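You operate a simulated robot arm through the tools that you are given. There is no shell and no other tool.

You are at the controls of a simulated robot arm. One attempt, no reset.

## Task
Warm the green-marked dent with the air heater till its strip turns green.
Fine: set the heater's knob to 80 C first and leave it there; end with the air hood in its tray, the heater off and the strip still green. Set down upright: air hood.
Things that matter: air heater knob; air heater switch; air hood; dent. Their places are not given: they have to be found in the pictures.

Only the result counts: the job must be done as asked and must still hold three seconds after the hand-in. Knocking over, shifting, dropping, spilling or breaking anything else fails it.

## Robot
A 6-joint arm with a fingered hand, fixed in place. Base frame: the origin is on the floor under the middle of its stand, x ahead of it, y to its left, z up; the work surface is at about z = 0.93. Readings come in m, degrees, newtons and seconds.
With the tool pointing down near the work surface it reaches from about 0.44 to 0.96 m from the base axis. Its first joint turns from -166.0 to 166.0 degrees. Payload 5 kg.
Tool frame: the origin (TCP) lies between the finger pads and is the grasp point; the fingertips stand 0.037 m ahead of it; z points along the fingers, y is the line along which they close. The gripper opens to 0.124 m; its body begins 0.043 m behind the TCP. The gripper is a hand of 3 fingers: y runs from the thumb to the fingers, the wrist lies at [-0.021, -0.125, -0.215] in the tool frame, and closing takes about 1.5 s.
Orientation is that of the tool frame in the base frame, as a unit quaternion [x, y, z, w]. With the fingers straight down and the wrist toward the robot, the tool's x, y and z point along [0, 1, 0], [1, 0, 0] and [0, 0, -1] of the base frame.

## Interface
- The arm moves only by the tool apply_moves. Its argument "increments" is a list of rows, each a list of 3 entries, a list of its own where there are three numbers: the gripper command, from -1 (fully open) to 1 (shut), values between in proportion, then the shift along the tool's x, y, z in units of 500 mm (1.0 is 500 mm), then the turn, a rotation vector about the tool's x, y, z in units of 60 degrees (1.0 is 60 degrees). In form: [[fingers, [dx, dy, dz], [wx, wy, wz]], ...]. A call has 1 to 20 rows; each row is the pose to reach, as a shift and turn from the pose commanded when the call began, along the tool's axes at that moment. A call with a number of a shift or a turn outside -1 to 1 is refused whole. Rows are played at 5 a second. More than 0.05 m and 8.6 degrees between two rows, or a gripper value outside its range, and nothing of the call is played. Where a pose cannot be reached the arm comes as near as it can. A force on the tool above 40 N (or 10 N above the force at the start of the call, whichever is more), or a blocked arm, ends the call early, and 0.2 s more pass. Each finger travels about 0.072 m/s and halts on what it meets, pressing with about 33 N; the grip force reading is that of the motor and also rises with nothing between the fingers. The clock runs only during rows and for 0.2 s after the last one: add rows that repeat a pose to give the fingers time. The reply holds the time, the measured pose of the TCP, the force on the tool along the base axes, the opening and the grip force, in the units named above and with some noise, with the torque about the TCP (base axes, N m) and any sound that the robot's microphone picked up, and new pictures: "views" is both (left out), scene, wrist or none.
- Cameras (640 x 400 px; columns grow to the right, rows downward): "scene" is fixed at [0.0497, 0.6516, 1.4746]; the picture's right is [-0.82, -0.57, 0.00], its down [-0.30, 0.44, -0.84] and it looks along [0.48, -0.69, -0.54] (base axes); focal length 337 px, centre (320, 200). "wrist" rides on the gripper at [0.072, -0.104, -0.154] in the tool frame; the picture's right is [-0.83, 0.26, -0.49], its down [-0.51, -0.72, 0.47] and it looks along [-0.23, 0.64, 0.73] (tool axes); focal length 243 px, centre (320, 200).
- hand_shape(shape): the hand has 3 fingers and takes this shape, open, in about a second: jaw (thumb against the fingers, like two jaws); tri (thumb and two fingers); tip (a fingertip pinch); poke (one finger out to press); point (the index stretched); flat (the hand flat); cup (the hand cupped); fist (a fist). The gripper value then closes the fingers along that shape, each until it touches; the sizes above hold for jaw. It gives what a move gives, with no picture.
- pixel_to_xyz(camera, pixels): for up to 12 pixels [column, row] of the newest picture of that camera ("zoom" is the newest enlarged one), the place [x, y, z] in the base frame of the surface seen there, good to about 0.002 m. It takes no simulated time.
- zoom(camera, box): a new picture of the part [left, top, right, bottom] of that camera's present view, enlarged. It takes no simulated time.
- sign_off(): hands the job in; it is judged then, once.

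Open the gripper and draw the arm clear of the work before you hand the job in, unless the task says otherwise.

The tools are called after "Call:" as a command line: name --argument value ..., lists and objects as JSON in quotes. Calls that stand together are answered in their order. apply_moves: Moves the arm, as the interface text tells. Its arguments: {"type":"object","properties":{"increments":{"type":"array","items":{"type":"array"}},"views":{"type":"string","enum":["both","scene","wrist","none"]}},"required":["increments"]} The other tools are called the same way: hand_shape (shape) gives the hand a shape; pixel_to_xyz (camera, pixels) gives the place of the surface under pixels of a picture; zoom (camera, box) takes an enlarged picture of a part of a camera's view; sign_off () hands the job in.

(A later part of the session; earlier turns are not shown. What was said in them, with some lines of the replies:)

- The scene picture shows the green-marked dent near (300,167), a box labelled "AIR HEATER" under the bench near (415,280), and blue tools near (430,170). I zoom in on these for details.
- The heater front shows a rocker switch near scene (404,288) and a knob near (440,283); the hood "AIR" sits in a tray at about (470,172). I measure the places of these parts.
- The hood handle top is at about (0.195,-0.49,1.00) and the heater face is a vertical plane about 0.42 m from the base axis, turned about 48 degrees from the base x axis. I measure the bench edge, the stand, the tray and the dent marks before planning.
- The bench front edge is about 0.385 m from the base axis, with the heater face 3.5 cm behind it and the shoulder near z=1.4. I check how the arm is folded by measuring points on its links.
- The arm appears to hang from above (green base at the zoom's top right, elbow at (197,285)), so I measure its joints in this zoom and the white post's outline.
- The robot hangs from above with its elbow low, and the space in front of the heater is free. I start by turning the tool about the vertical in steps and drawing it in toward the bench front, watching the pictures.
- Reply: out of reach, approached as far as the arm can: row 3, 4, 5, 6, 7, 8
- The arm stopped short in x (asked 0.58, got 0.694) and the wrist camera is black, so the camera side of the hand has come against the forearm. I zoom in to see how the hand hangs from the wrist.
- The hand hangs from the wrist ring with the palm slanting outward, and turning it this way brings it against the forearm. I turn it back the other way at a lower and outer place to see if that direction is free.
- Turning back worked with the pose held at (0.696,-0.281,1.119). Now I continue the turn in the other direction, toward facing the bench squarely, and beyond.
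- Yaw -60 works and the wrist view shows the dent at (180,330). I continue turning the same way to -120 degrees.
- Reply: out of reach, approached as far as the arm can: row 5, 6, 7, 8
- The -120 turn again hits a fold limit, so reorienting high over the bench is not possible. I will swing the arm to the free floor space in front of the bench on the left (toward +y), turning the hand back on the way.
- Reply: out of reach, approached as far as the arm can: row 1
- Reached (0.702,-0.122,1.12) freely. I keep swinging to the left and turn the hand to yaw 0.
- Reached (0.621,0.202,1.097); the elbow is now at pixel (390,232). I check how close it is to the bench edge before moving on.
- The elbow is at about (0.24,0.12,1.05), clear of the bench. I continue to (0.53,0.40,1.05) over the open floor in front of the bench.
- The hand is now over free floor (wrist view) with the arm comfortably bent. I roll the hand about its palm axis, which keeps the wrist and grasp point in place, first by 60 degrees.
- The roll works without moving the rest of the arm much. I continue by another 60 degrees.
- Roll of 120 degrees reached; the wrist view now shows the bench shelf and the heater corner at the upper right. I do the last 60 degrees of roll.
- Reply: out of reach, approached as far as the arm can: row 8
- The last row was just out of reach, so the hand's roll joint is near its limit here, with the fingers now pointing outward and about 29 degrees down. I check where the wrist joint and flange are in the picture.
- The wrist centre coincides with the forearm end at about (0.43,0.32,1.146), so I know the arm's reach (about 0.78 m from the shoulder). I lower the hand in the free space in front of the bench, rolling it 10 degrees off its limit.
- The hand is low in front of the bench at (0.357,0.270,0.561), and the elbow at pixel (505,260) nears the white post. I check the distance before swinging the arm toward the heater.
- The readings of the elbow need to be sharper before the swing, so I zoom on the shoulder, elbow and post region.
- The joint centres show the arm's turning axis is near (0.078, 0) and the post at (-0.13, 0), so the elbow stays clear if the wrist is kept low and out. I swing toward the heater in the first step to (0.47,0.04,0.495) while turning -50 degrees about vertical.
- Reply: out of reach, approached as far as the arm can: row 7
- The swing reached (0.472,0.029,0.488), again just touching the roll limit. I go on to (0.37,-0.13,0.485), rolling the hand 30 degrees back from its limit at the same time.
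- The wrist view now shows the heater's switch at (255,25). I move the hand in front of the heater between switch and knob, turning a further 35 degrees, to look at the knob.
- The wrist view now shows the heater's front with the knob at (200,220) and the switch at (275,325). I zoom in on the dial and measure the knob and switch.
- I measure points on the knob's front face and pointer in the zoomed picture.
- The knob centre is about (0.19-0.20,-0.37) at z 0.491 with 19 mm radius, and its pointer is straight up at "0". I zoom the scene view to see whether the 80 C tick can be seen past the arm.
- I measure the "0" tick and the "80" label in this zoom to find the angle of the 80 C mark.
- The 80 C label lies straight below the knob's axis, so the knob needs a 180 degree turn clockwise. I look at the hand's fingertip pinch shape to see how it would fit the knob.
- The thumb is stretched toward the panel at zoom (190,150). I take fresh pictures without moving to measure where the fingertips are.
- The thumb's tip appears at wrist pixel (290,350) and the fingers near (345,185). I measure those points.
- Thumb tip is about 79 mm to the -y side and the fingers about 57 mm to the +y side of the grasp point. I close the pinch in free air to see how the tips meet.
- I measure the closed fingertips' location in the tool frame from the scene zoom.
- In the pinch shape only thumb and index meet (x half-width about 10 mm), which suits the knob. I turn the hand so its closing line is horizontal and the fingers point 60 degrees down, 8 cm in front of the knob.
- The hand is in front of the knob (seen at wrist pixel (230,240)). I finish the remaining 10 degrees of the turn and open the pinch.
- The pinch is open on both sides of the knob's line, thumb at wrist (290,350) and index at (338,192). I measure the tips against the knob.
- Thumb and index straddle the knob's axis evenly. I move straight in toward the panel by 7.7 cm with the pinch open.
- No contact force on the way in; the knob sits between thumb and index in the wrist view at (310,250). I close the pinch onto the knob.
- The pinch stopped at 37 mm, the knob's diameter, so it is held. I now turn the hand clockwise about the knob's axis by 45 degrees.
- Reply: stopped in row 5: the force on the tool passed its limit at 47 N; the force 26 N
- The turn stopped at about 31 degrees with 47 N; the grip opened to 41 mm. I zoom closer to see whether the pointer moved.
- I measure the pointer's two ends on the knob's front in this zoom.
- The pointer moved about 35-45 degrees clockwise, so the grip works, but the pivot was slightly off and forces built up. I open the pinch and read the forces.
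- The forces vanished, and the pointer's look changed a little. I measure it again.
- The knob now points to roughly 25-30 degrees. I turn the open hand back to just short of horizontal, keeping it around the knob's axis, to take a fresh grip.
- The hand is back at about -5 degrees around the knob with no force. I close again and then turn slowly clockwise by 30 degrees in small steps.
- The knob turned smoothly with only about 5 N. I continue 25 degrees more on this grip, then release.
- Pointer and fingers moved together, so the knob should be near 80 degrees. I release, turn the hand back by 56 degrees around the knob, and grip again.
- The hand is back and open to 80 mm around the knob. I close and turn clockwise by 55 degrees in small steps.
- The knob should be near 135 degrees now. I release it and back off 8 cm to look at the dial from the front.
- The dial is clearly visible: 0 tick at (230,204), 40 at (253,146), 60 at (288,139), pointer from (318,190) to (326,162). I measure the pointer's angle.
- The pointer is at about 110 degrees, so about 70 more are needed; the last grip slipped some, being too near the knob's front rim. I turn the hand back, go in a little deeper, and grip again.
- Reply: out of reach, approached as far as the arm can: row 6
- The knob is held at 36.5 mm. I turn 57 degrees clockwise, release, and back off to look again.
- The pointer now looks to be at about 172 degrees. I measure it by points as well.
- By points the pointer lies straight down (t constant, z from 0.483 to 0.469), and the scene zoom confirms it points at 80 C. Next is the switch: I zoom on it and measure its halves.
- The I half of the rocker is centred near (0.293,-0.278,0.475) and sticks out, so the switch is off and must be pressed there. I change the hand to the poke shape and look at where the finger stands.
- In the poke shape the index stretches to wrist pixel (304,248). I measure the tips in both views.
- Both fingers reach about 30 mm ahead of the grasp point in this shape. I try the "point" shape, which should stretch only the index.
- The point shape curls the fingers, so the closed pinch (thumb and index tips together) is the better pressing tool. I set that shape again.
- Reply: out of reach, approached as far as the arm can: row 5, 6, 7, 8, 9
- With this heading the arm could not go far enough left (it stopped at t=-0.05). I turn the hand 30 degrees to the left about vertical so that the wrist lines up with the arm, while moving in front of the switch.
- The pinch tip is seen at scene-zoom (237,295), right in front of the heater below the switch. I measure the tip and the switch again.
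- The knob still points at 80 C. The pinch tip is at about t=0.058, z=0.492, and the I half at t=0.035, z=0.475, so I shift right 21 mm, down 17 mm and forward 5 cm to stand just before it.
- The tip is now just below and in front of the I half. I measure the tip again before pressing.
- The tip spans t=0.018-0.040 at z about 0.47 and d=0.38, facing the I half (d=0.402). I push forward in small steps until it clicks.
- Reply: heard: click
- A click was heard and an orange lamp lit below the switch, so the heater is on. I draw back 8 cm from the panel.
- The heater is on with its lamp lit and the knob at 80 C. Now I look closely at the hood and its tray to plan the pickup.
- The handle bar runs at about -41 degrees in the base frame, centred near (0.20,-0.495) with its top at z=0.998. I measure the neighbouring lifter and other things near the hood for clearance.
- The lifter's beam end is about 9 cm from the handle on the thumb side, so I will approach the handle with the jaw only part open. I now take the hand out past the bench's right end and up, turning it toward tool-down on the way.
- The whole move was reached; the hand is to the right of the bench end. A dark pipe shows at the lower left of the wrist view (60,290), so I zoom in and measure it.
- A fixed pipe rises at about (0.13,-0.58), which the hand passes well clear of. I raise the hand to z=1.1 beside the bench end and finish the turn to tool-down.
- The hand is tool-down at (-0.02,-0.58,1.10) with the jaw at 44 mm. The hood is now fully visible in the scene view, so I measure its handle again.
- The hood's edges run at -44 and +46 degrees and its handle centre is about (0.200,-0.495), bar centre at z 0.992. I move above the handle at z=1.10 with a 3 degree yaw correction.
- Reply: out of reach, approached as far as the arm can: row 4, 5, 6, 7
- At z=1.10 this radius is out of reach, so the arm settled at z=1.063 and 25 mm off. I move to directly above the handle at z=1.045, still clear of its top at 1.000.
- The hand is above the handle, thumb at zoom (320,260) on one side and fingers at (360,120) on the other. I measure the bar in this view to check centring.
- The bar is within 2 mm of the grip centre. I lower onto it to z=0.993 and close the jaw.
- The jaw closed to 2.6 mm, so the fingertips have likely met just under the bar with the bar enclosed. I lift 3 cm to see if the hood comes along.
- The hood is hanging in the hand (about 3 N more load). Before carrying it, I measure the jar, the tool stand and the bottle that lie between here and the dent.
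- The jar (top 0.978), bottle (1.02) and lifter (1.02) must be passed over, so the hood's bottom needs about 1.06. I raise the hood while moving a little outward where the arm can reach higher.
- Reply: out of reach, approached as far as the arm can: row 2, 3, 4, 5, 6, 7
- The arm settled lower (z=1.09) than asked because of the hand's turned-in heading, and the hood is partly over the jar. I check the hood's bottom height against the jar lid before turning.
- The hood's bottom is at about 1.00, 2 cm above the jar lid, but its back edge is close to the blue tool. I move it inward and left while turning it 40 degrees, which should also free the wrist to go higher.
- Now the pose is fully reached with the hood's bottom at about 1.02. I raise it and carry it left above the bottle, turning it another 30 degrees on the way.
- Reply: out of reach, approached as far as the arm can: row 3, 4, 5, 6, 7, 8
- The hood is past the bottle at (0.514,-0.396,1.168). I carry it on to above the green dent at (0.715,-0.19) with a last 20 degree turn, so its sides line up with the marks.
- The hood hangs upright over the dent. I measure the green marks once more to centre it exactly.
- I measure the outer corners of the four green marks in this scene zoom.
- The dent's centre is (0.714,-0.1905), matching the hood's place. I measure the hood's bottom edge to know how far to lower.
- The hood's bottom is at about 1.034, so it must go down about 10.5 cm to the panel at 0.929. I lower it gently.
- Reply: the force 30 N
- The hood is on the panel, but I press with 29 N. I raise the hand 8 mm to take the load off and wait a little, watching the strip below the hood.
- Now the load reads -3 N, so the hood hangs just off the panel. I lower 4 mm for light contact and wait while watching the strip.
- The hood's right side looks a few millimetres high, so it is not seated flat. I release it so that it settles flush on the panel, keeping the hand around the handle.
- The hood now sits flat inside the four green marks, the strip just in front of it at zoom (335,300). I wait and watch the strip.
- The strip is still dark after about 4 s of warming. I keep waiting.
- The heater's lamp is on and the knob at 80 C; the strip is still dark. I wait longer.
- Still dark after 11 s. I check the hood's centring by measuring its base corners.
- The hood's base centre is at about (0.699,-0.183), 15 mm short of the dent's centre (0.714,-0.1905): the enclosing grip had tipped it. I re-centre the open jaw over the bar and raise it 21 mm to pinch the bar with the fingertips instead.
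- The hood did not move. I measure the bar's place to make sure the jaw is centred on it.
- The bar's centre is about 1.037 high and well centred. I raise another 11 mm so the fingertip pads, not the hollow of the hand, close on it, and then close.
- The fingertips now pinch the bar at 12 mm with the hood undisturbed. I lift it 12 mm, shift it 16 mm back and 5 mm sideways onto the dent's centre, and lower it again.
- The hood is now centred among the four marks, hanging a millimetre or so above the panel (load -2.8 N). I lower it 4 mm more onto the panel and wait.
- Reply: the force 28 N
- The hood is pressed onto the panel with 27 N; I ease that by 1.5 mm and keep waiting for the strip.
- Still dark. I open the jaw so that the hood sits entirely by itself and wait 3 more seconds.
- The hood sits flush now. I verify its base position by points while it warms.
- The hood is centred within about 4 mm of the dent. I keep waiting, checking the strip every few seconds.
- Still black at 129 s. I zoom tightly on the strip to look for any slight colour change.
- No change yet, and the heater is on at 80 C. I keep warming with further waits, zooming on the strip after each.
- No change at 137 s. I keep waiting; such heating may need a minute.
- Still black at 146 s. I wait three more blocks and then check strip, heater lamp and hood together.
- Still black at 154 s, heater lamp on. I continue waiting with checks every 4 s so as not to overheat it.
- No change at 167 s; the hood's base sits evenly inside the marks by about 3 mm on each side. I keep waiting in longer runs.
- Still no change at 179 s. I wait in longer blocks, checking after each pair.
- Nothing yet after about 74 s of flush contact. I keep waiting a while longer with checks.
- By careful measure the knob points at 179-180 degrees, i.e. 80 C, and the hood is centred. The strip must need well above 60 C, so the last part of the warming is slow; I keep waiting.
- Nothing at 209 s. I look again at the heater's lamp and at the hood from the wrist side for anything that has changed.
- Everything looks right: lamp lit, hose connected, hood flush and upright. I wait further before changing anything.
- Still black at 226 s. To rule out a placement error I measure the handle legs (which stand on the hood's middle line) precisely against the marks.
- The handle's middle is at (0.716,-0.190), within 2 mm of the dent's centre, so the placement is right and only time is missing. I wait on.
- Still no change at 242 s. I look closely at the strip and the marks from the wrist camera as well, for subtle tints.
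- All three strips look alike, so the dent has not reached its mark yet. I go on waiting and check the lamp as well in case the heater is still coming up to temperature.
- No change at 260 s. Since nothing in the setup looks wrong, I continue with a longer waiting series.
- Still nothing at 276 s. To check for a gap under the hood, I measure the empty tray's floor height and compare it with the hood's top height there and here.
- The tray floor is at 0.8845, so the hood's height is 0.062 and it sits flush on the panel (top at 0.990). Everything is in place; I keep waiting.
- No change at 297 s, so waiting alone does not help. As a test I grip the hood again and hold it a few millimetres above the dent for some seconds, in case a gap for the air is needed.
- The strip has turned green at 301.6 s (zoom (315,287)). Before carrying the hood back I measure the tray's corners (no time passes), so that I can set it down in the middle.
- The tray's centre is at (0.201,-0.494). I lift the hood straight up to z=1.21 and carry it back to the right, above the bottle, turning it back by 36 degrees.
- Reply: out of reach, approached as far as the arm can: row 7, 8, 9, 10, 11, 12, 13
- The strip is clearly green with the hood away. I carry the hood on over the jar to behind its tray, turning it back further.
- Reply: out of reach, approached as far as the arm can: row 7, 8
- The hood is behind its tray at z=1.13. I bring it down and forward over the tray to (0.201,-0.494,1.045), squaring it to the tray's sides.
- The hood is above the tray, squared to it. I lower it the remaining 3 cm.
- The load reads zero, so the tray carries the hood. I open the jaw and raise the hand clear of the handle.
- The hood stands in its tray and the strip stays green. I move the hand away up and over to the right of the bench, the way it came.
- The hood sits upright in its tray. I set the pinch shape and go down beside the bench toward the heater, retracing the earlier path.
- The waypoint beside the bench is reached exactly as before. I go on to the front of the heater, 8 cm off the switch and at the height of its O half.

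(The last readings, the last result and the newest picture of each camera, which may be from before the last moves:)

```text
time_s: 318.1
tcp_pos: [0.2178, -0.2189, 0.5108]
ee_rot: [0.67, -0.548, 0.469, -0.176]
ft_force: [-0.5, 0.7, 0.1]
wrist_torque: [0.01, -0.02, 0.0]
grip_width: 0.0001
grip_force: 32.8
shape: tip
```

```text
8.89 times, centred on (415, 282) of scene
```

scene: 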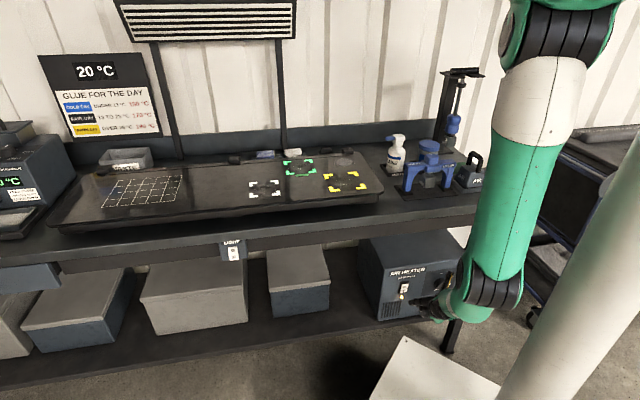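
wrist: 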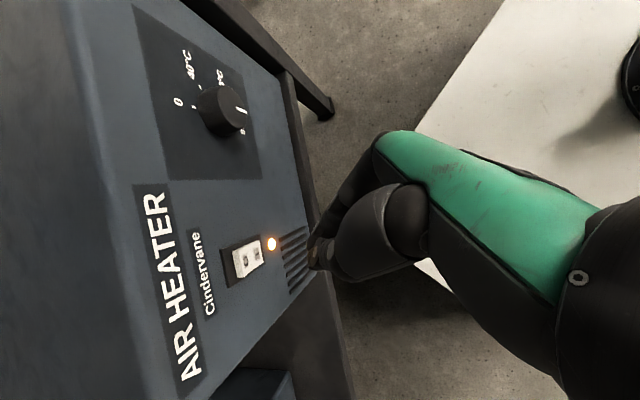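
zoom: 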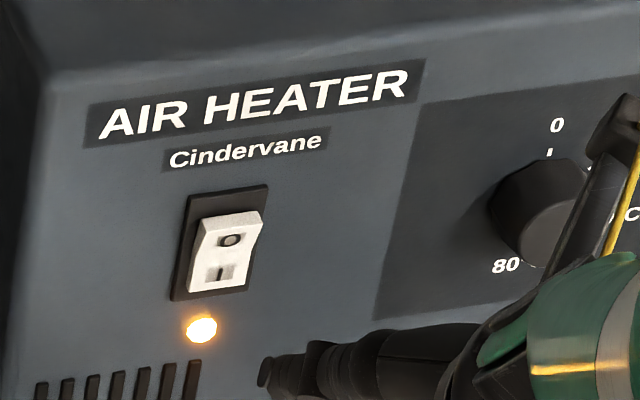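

The lamp is still lit and the O half now sticks out. I measure the O half and the tip to line them up.

Call:
pixel_to_xyz --camera "wrist" --pixels '[[245, 260], [241, 267], [239, 255], [257, 255], [250, 268], [240, 250], [309, 262], [312, 250], [318, 265]]'

Call:
pixel_to_xyz --camera "zoom" --pixels '[[263, 366], [268, 380], [272, 358], [285, 370], [229, 241], [215, 222], [255, 215], [216, 272]]'

```text
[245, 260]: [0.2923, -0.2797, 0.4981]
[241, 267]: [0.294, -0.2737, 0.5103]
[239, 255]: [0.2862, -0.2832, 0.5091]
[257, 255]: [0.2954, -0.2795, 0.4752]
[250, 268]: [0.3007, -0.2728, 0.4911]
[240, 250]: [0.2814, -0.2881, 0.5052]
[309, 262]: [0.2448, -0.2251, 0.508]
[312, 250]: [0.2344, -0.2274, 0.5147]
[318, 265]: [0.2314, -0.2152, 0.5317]
```

```text
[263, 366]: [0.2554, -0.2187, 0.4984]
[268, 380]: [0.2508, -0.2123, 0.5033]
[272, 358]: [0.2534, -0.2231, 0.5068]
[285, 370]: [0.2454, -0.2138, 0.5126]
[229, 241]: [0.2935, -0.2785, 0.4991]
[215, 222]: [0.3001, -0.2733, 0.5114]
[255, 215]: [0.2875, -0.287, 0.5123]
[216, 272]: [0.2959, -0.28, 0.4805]
```

The tip spans t=0.024-0.046 at z 0.50, facing the O half (centre t=0.033, z=0.503, d=0.4015). I push forward in small steps to press it.

Call:
apply_moves --increments '[[1, [0.0458, -0.0124, 0.0382], [0, 0, 0]], [1, [0.0782, -0.0188, 0.0758], [0, 0, 0]], [1, [0.09, -0.021, 0.0892], [0, 0, 0]], [1, [0.0952, -0.022, 0.0952], [0, 0, 0]], [1, [0.1004, -0.023, 0.1012], [0, 0, 0]], [1, [0.1056, -0.024, 0.1072], [0, 0, 0]]]' --views "both"

Call:
zoom --camera "scene" --box '[385, 260, 445, 305]'

```text
time_s: 319.5
tcp_pos: [0.2615, -0.2654, 0.5125]
ee_rot: [0.671, -0.551, 0.463, -0.179]
ft_force: [-1.3, 1.5, 0.4]
wrist_torque: [0.05, 0.03, 0.02]
grip_width: 0.0
grip_force: 33.1
shape: tip
heard: click, click
stopped in row 6: the force on the tool passed its limit at 44 N (the readings are from after the stop); the commanded pose is now the measured one
```

scene: 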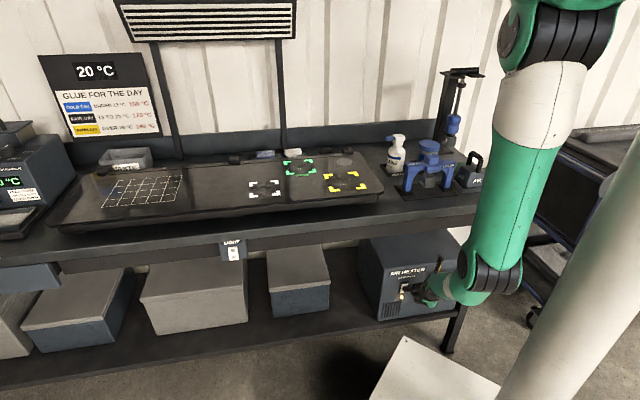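
wrist: 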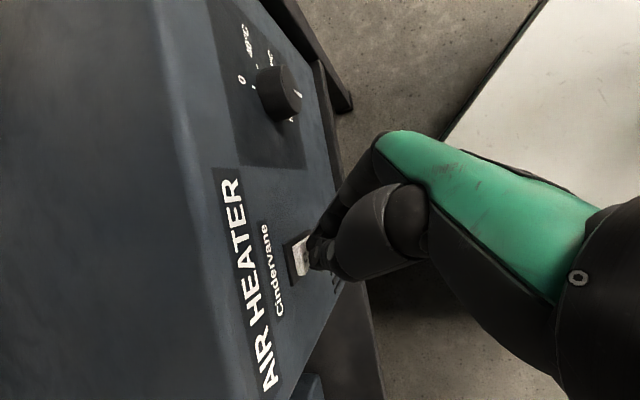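

```text
8.89 times, centred on (415, 282) of scene
```

zoom: 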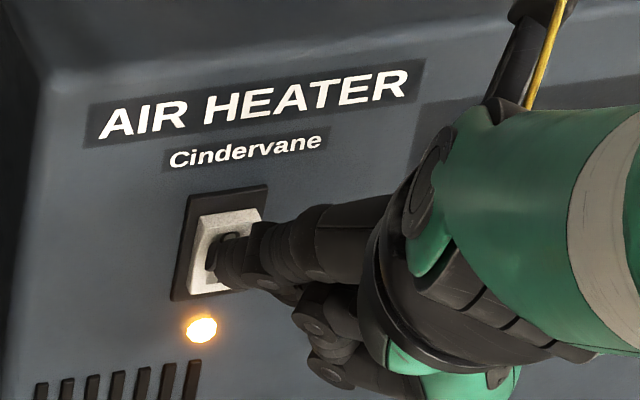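

Two clicks were heard: the switch went off and then on again, since the tip sat too near the rocker's middle; the lamp is still lit. I back off 4 cm and look.

Call:
apply_moves --increments '[[1, [-0.026, 0.005, -0.03], [0, 0, 0]], [1, [-0.052, 0.0101, -0.06], [0, 0, 0]], [1, [-0.052, 0.0101, -0.06], [0, 0, 0]]]' --views "both"

Call:
zoom --camera "wrist" --box '[220, 180, 360, 300]'

Call:
zoom --camera "scene" --box '[385, 260, 445, 305]'

```text
time_s: 320.3
tcp_pos: [0.2357, -0.2365, 0.513]
ee_rot: [0.671, -0.55, 0.463, -0.18]
ft_force: [0.0, 0.1, -0.5]
wrist_torque: [-0.01, 0.0, 0.01]
grip_width: 0.0
grip_force: 33.3
shape: tip
```

scene: 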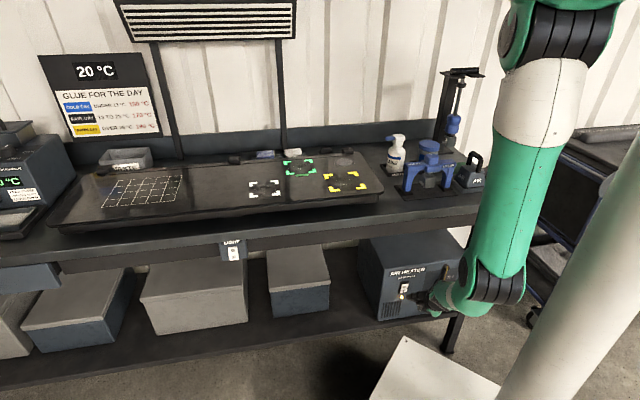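
wrist: 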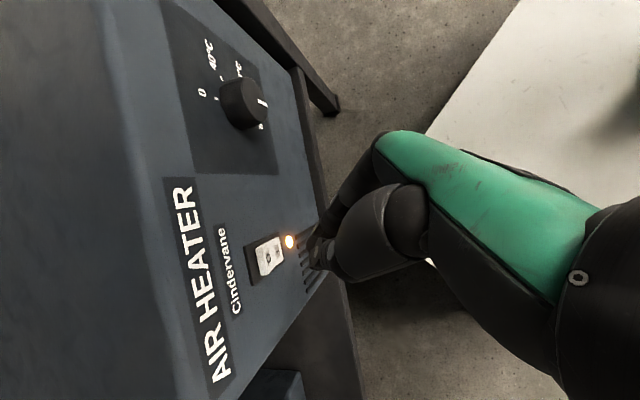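

```text
3.33 times, centred on (290, 240) of wrist
```

zoom: 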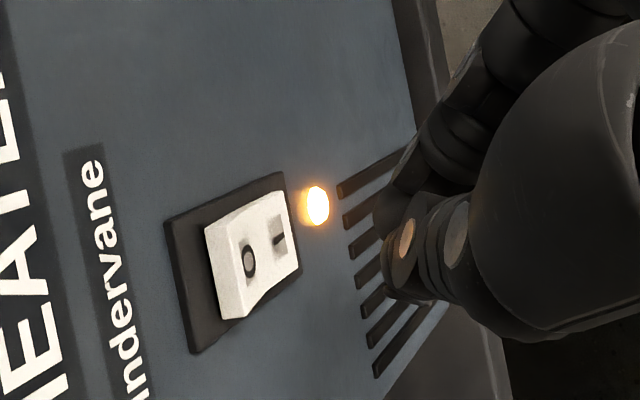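

```text
8.89 times, centred on (415, 282) of scene
```

zoom: 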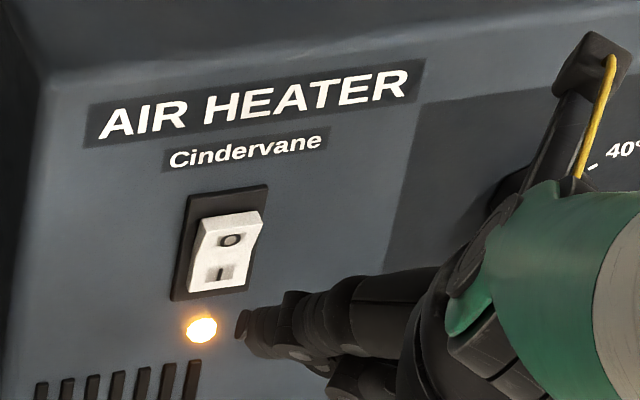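

The switch is still on (O half out, lamp lit). I measure the tip's height here to aim higher on the O half.

Call:
pixel_to_xyz --camera "zoom" --pixels '[[240, 322], [246, 335], [246, 312], [256, 330], [230, 240], [222, 225], [250, 218], [238, 213], [220, 273]]'

Call:
pixel_to_xyz --camera "wrist" --pixels '[[308, 247], [304, 257], [310, 262], [306, 238], [266, 258], [258, 262], [262, 250]]'

```text
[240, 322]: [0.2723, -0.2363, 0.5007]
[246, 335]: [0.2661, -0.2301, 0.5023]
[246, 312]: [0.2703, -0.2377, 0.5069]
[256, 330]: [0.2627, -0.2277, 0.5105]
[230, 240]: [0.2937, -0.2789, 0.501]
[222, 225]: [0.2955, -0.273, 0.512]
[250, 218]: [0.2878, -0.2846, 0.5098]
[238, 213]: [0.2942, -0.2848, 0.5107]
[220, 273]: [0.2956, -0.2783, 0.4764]
```

```text
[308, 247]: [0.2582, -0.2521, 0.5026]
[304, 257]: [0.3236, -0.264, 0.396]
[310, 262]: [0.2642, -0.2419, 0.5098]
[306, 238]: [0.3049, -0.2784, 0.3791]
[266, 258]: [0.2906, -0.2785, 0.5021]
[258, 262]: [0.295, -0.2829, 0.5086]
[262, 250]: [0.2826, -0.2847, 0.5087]
```

The tip is level with the O mark but can go higher for a cleaner press. I move up 7 mm and forward to just before contact.

Call:
apply_moves --increments '[[1, [0.0297, -0.0084, 0.0234], [0, 0, 0]], [1, [0.0594, -0.0168, 0.0468], [0, 0, 0]], [1, [0.0594, -0.0168, 0.0468], [0, 0, 0]]]' --views "both"

Call:
zoom --camera "wrist" --box '[240, 190, 360, 300]'

Call:
zoom --camera "scene" --box '[390, 270, 430, 300]'

```text
time_s: 321.1
tcp_pos: [0.2588, -0.2642, 0.52]
ee_rot: [0.671, -0.551, 0.463, -0.179]
ft_force: [-0.5, 0.0, 0.4]
wrist_torque: [-0.01, 0.0, 0.0]
grip_width: 0.0
grip_force: 33.1
shape: tip
```

scene: 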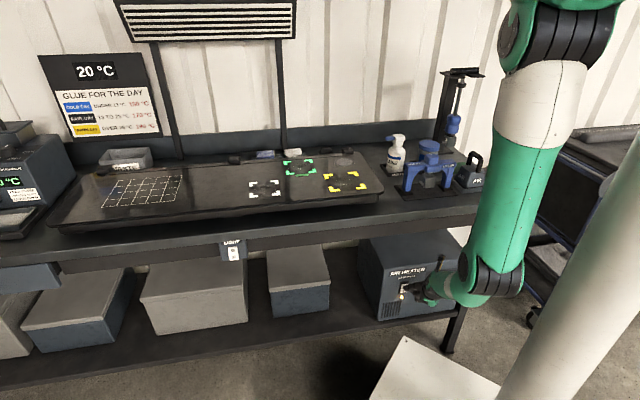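
wrist: 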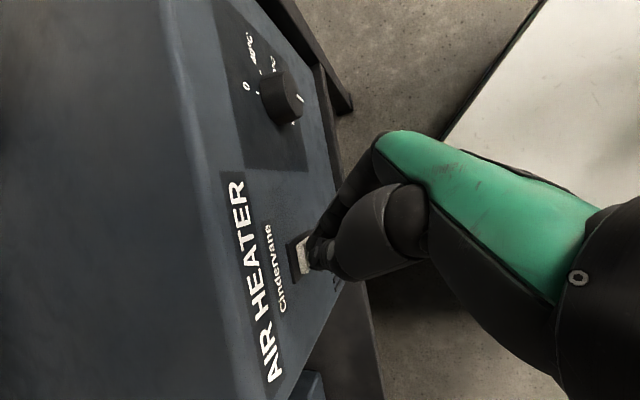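

```text
3.64 times, centred on (300, 245) of wrist
```

zoom: 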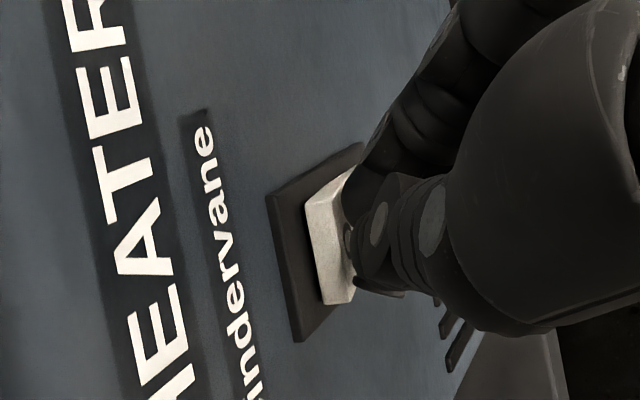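

```text
13.33 times, centred on (410, 285) of scene
```

zoom: 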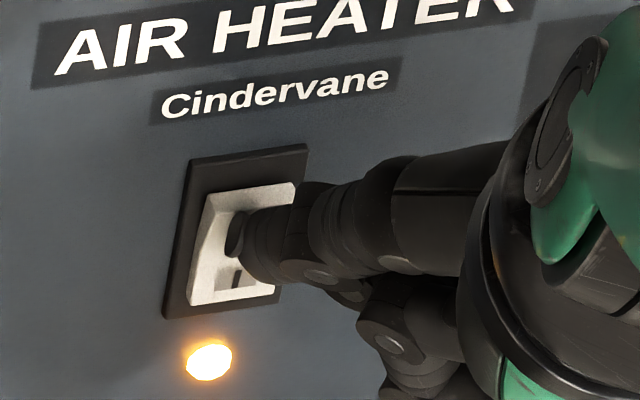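

The tip covers the rocker's middle too, so I go up another 8 mm before pressing.

Call:
apply_moves --increments '[[1, [0.0034, -0.006, -0.004], [0, 0, 0]], [1, [0.0068, -0.012, -0.0081], [0, 0, 0]], [1, [0.0068, -0.012, -0.0081], [0, 0, 0]]]' --views "none"

Call:
zoom --camera "wrist" --box '[240, 190, 360, 300]'

Call:
zoom --camera "scene" --box '[390, 270, 430, 300]'

```text
time_s: 321.9
tcp_pos: [0.2596, -0.2658, 0.5295]
ee_rot: [0.671, -0.551, 0.463, -0.179]
ft_force: [0.2, -0.1, 1.2]
wrist_torque: [0.0, 0.0, 0.0]
grip_width: 0.0001
grip_force: 33.3
shape: tip
```

```text
3.64 times, centred on (300, 245) of wrist
```

zoom: 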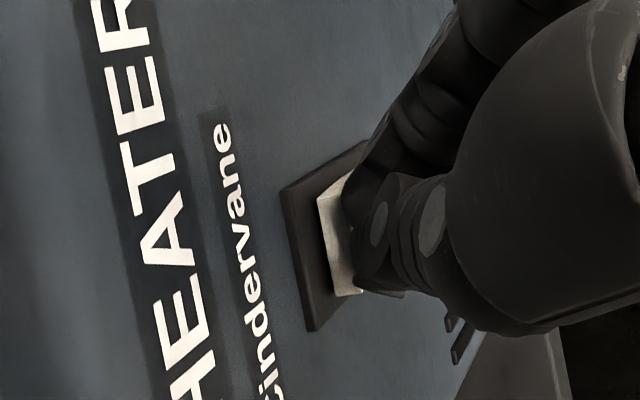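

```text
13.33 times, centred on (410, 285) of scene
```

zoom: 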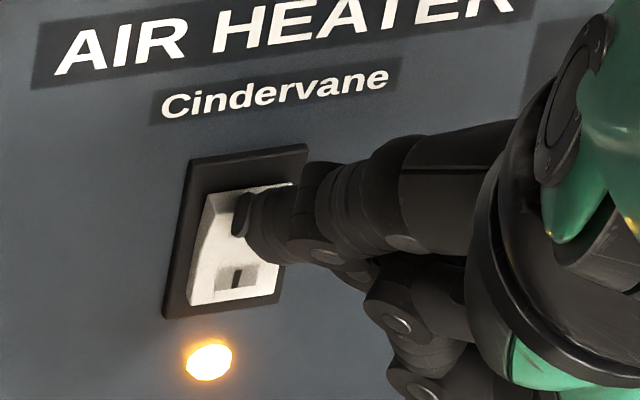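

The tip now stands on the O half only. I push forward 5 mm and listen.

Call:
apply_moves --increments '[[1, [0.0033, -0.0007, 0.0037], [0, 0, 0]], [1, [0.0065, -0.0013, 0.0074], [0, 0, 0]]]' --views "none"

Call:
zoom --camera "scene" --box '[390, 270, 430, 300]'

```text
time_s: 322.5
tcp_pos: [0.2609, -0.2688, 0.5279]
ee_rot: [0.672, -0.55, 0.462, -0.181]
ft_force: [-3.9, 3.2, 3.4]
wrist_torque: [0.07, 0.03, 0.02]
grip_width: 0.0002
grip_force: 32.9
shape: tip
heard: click
```

```text
13.33 times, centred on (410, 285) of scene
```

zoom: 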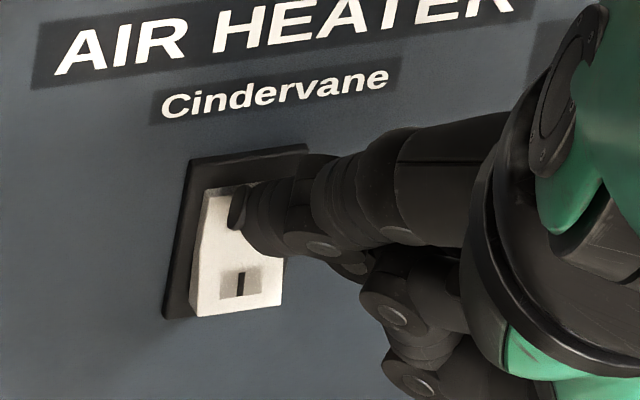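

One click and the lamp is out: the heater is off. I draw back straight from the panel and check the switch, knob and strip.

Call:
apply_moves --increments '[[1, [-0.02, 0.004, -0.0223], [0, 0, 0]], [1, [-0.0523, 0.0107, -0.0596], [0, 0, 0]], [1, [-0.0916, 0.0186, -0.1042], [0, 0, 0]], [1, [-0.1309, 0.0266, -0.1489], [0, 0, 0]]]' --views "both"

Call:
zoom --camera "scene" --box '[390, 262, 460, 304]'

Call:
zoom --camera "wrist" --box '[100, 30, 330, 330]'

Call:
zoom --camera "scene" --box '[270, 150, 340, 190]'

Call:
zoom --camera "scene" --box '[440, 140, 510, 200]'

```text
time_s: 323.5
tcp_pos: [0.1975, -0.1973, 0.5279]
ee_rot: [0.671, -0.55, 0.463, -0.179]
ft_force: [0.1, 0.1, -0.9]
wrist_torque: [0.0, 0.01, 0.01]
grip_width: 0.0002
grip_force: 33.0
shape: tip
```

scene: 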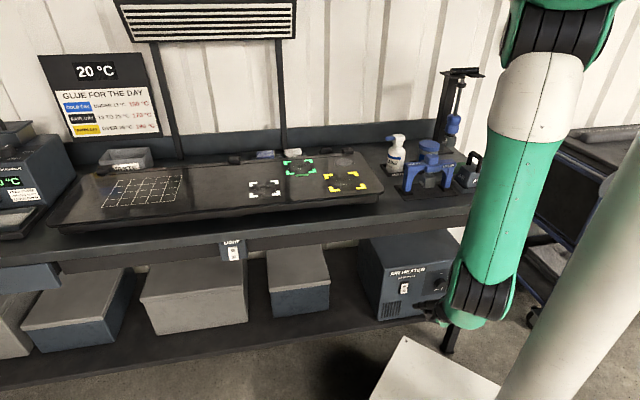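
wrist: 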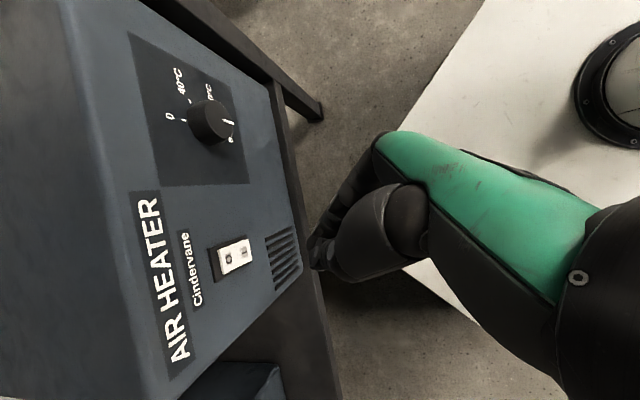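

```text
9.14 times, centred on (425, 283) of scene
```

zoom: 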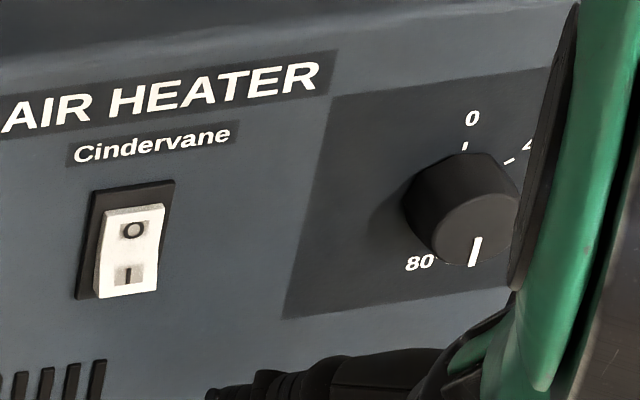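

```text
1.33 times, centred on (215, 180) of wrist
```

zoom: 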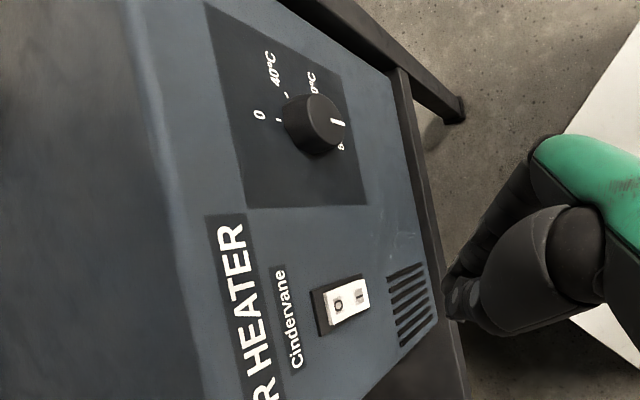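

```text
9.14 times, centred on (305, 170) of scene
```

zoom: 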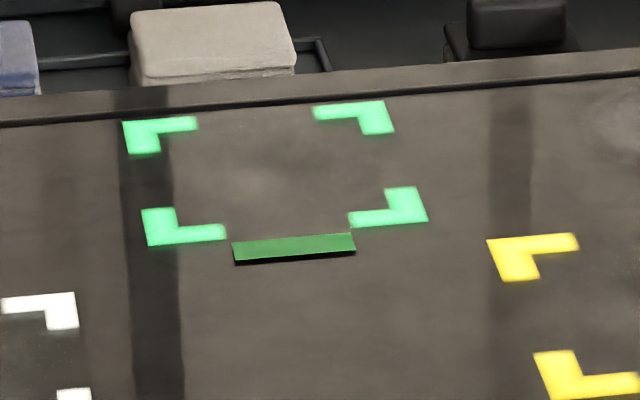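

```text
6.67 times, centred on (475, 170) of scene
```

zoom: 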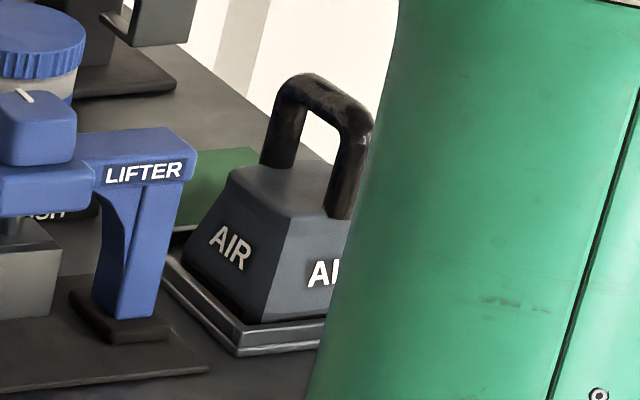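

The heater is off, the knob points to 80 C, the hood stands in its tray and the strip is green. I open the hand and draw it a bit further back from the work.

Call:
apply_moves --increments '[[-1, [-0.009, -0.0115, -0.03], [0, 0, 0]], [-1, [-0.018, -0.023, -0.06], [0, 0, 0]], [-1, [-0.0269, -0.0344, -0.0899], [0, 0, 0]], [-1, [-0.0269, -0.0344, -0.0899], [0, 0, 0]], [-1, [-0.0269, -0.0344, -0.0899], [0, 0, 0]], [-1, [-0.0269, -0.0344, -0.0899], [0, 0, 0]]]' --views "both"

Call:
zoom --camera "scene" --box '[270, 150, 340, 190]'

Call:
zoom --camera "scene" --box '[390, 262, 460, 304]'

```text
time_s: 324.9
tcp_pos: [0.1703, -0.1671, 0.5578]
ee_rot: [0.671, -0.551, 0.463, -0.179]
ft_force: [-0.1, 0.1, -0.9]
wrist_torque: [0.02, 0.03, -0.04]
grip_width: 0.1239
grip_force: 0.1
shape: tip
```

scene: 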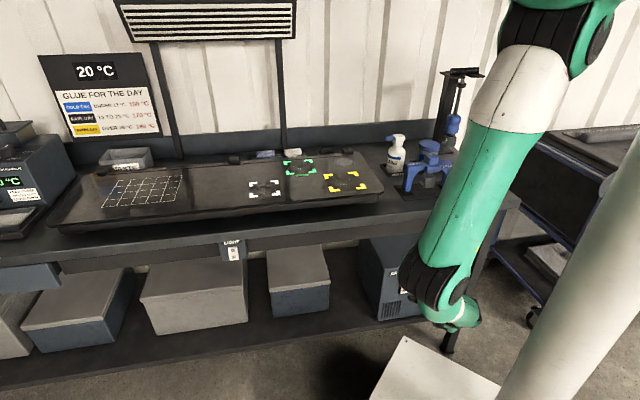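
wrist: 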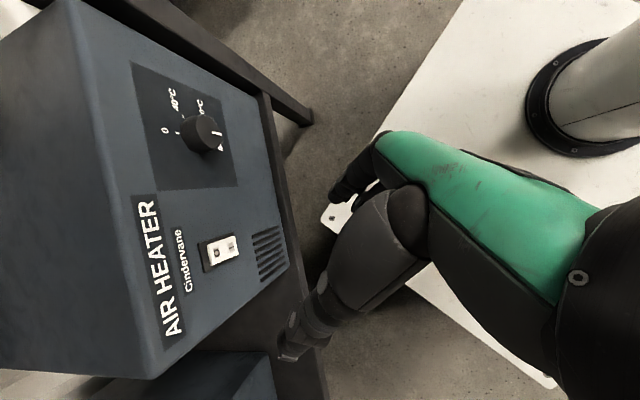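

```text
9.14 times, centred on (305, 170) of scene
```

zoom: 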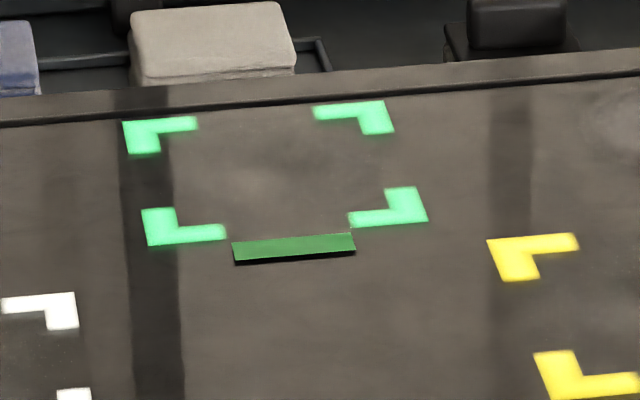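

```text
9.14 times, centred on (425, 283) of scene
```

zoom: 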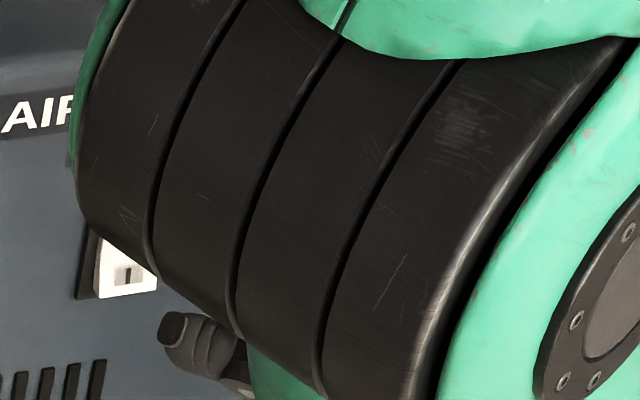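

The strip is still green, the heater's lamp is off, its knob is at 80 C, the hood stands in its tray, and the open hand is clear of everything. I hand the job in.

Call:
sign_off

```text
The job is handed in.
```

The green-marked dent is warmed and the job is handed in. At hand-in its strip was green, the heater was off with its lamp out, and the knob was at 80 C. The hood stood upright in its tray, and the hand was open and clear of the work.

- **Slow strip:** the strip stayed black for about three minutes with the hood resting flat on the dent. It turned green only when I gripped the hood again and held it a few millimetres above the panel. I don't know whether that lift or the elapsed time did it.
- **Heater briefly switched twice:** my first press to turn the heater off clicked it off and straight back on. A second press, higher on the O half, turned it off with one click.
- **Hood placement:** I first set the hood down about 15 mm off the dent's centre, then lifted it and re-centred it. It did not visibly disturb anything else on the bench.
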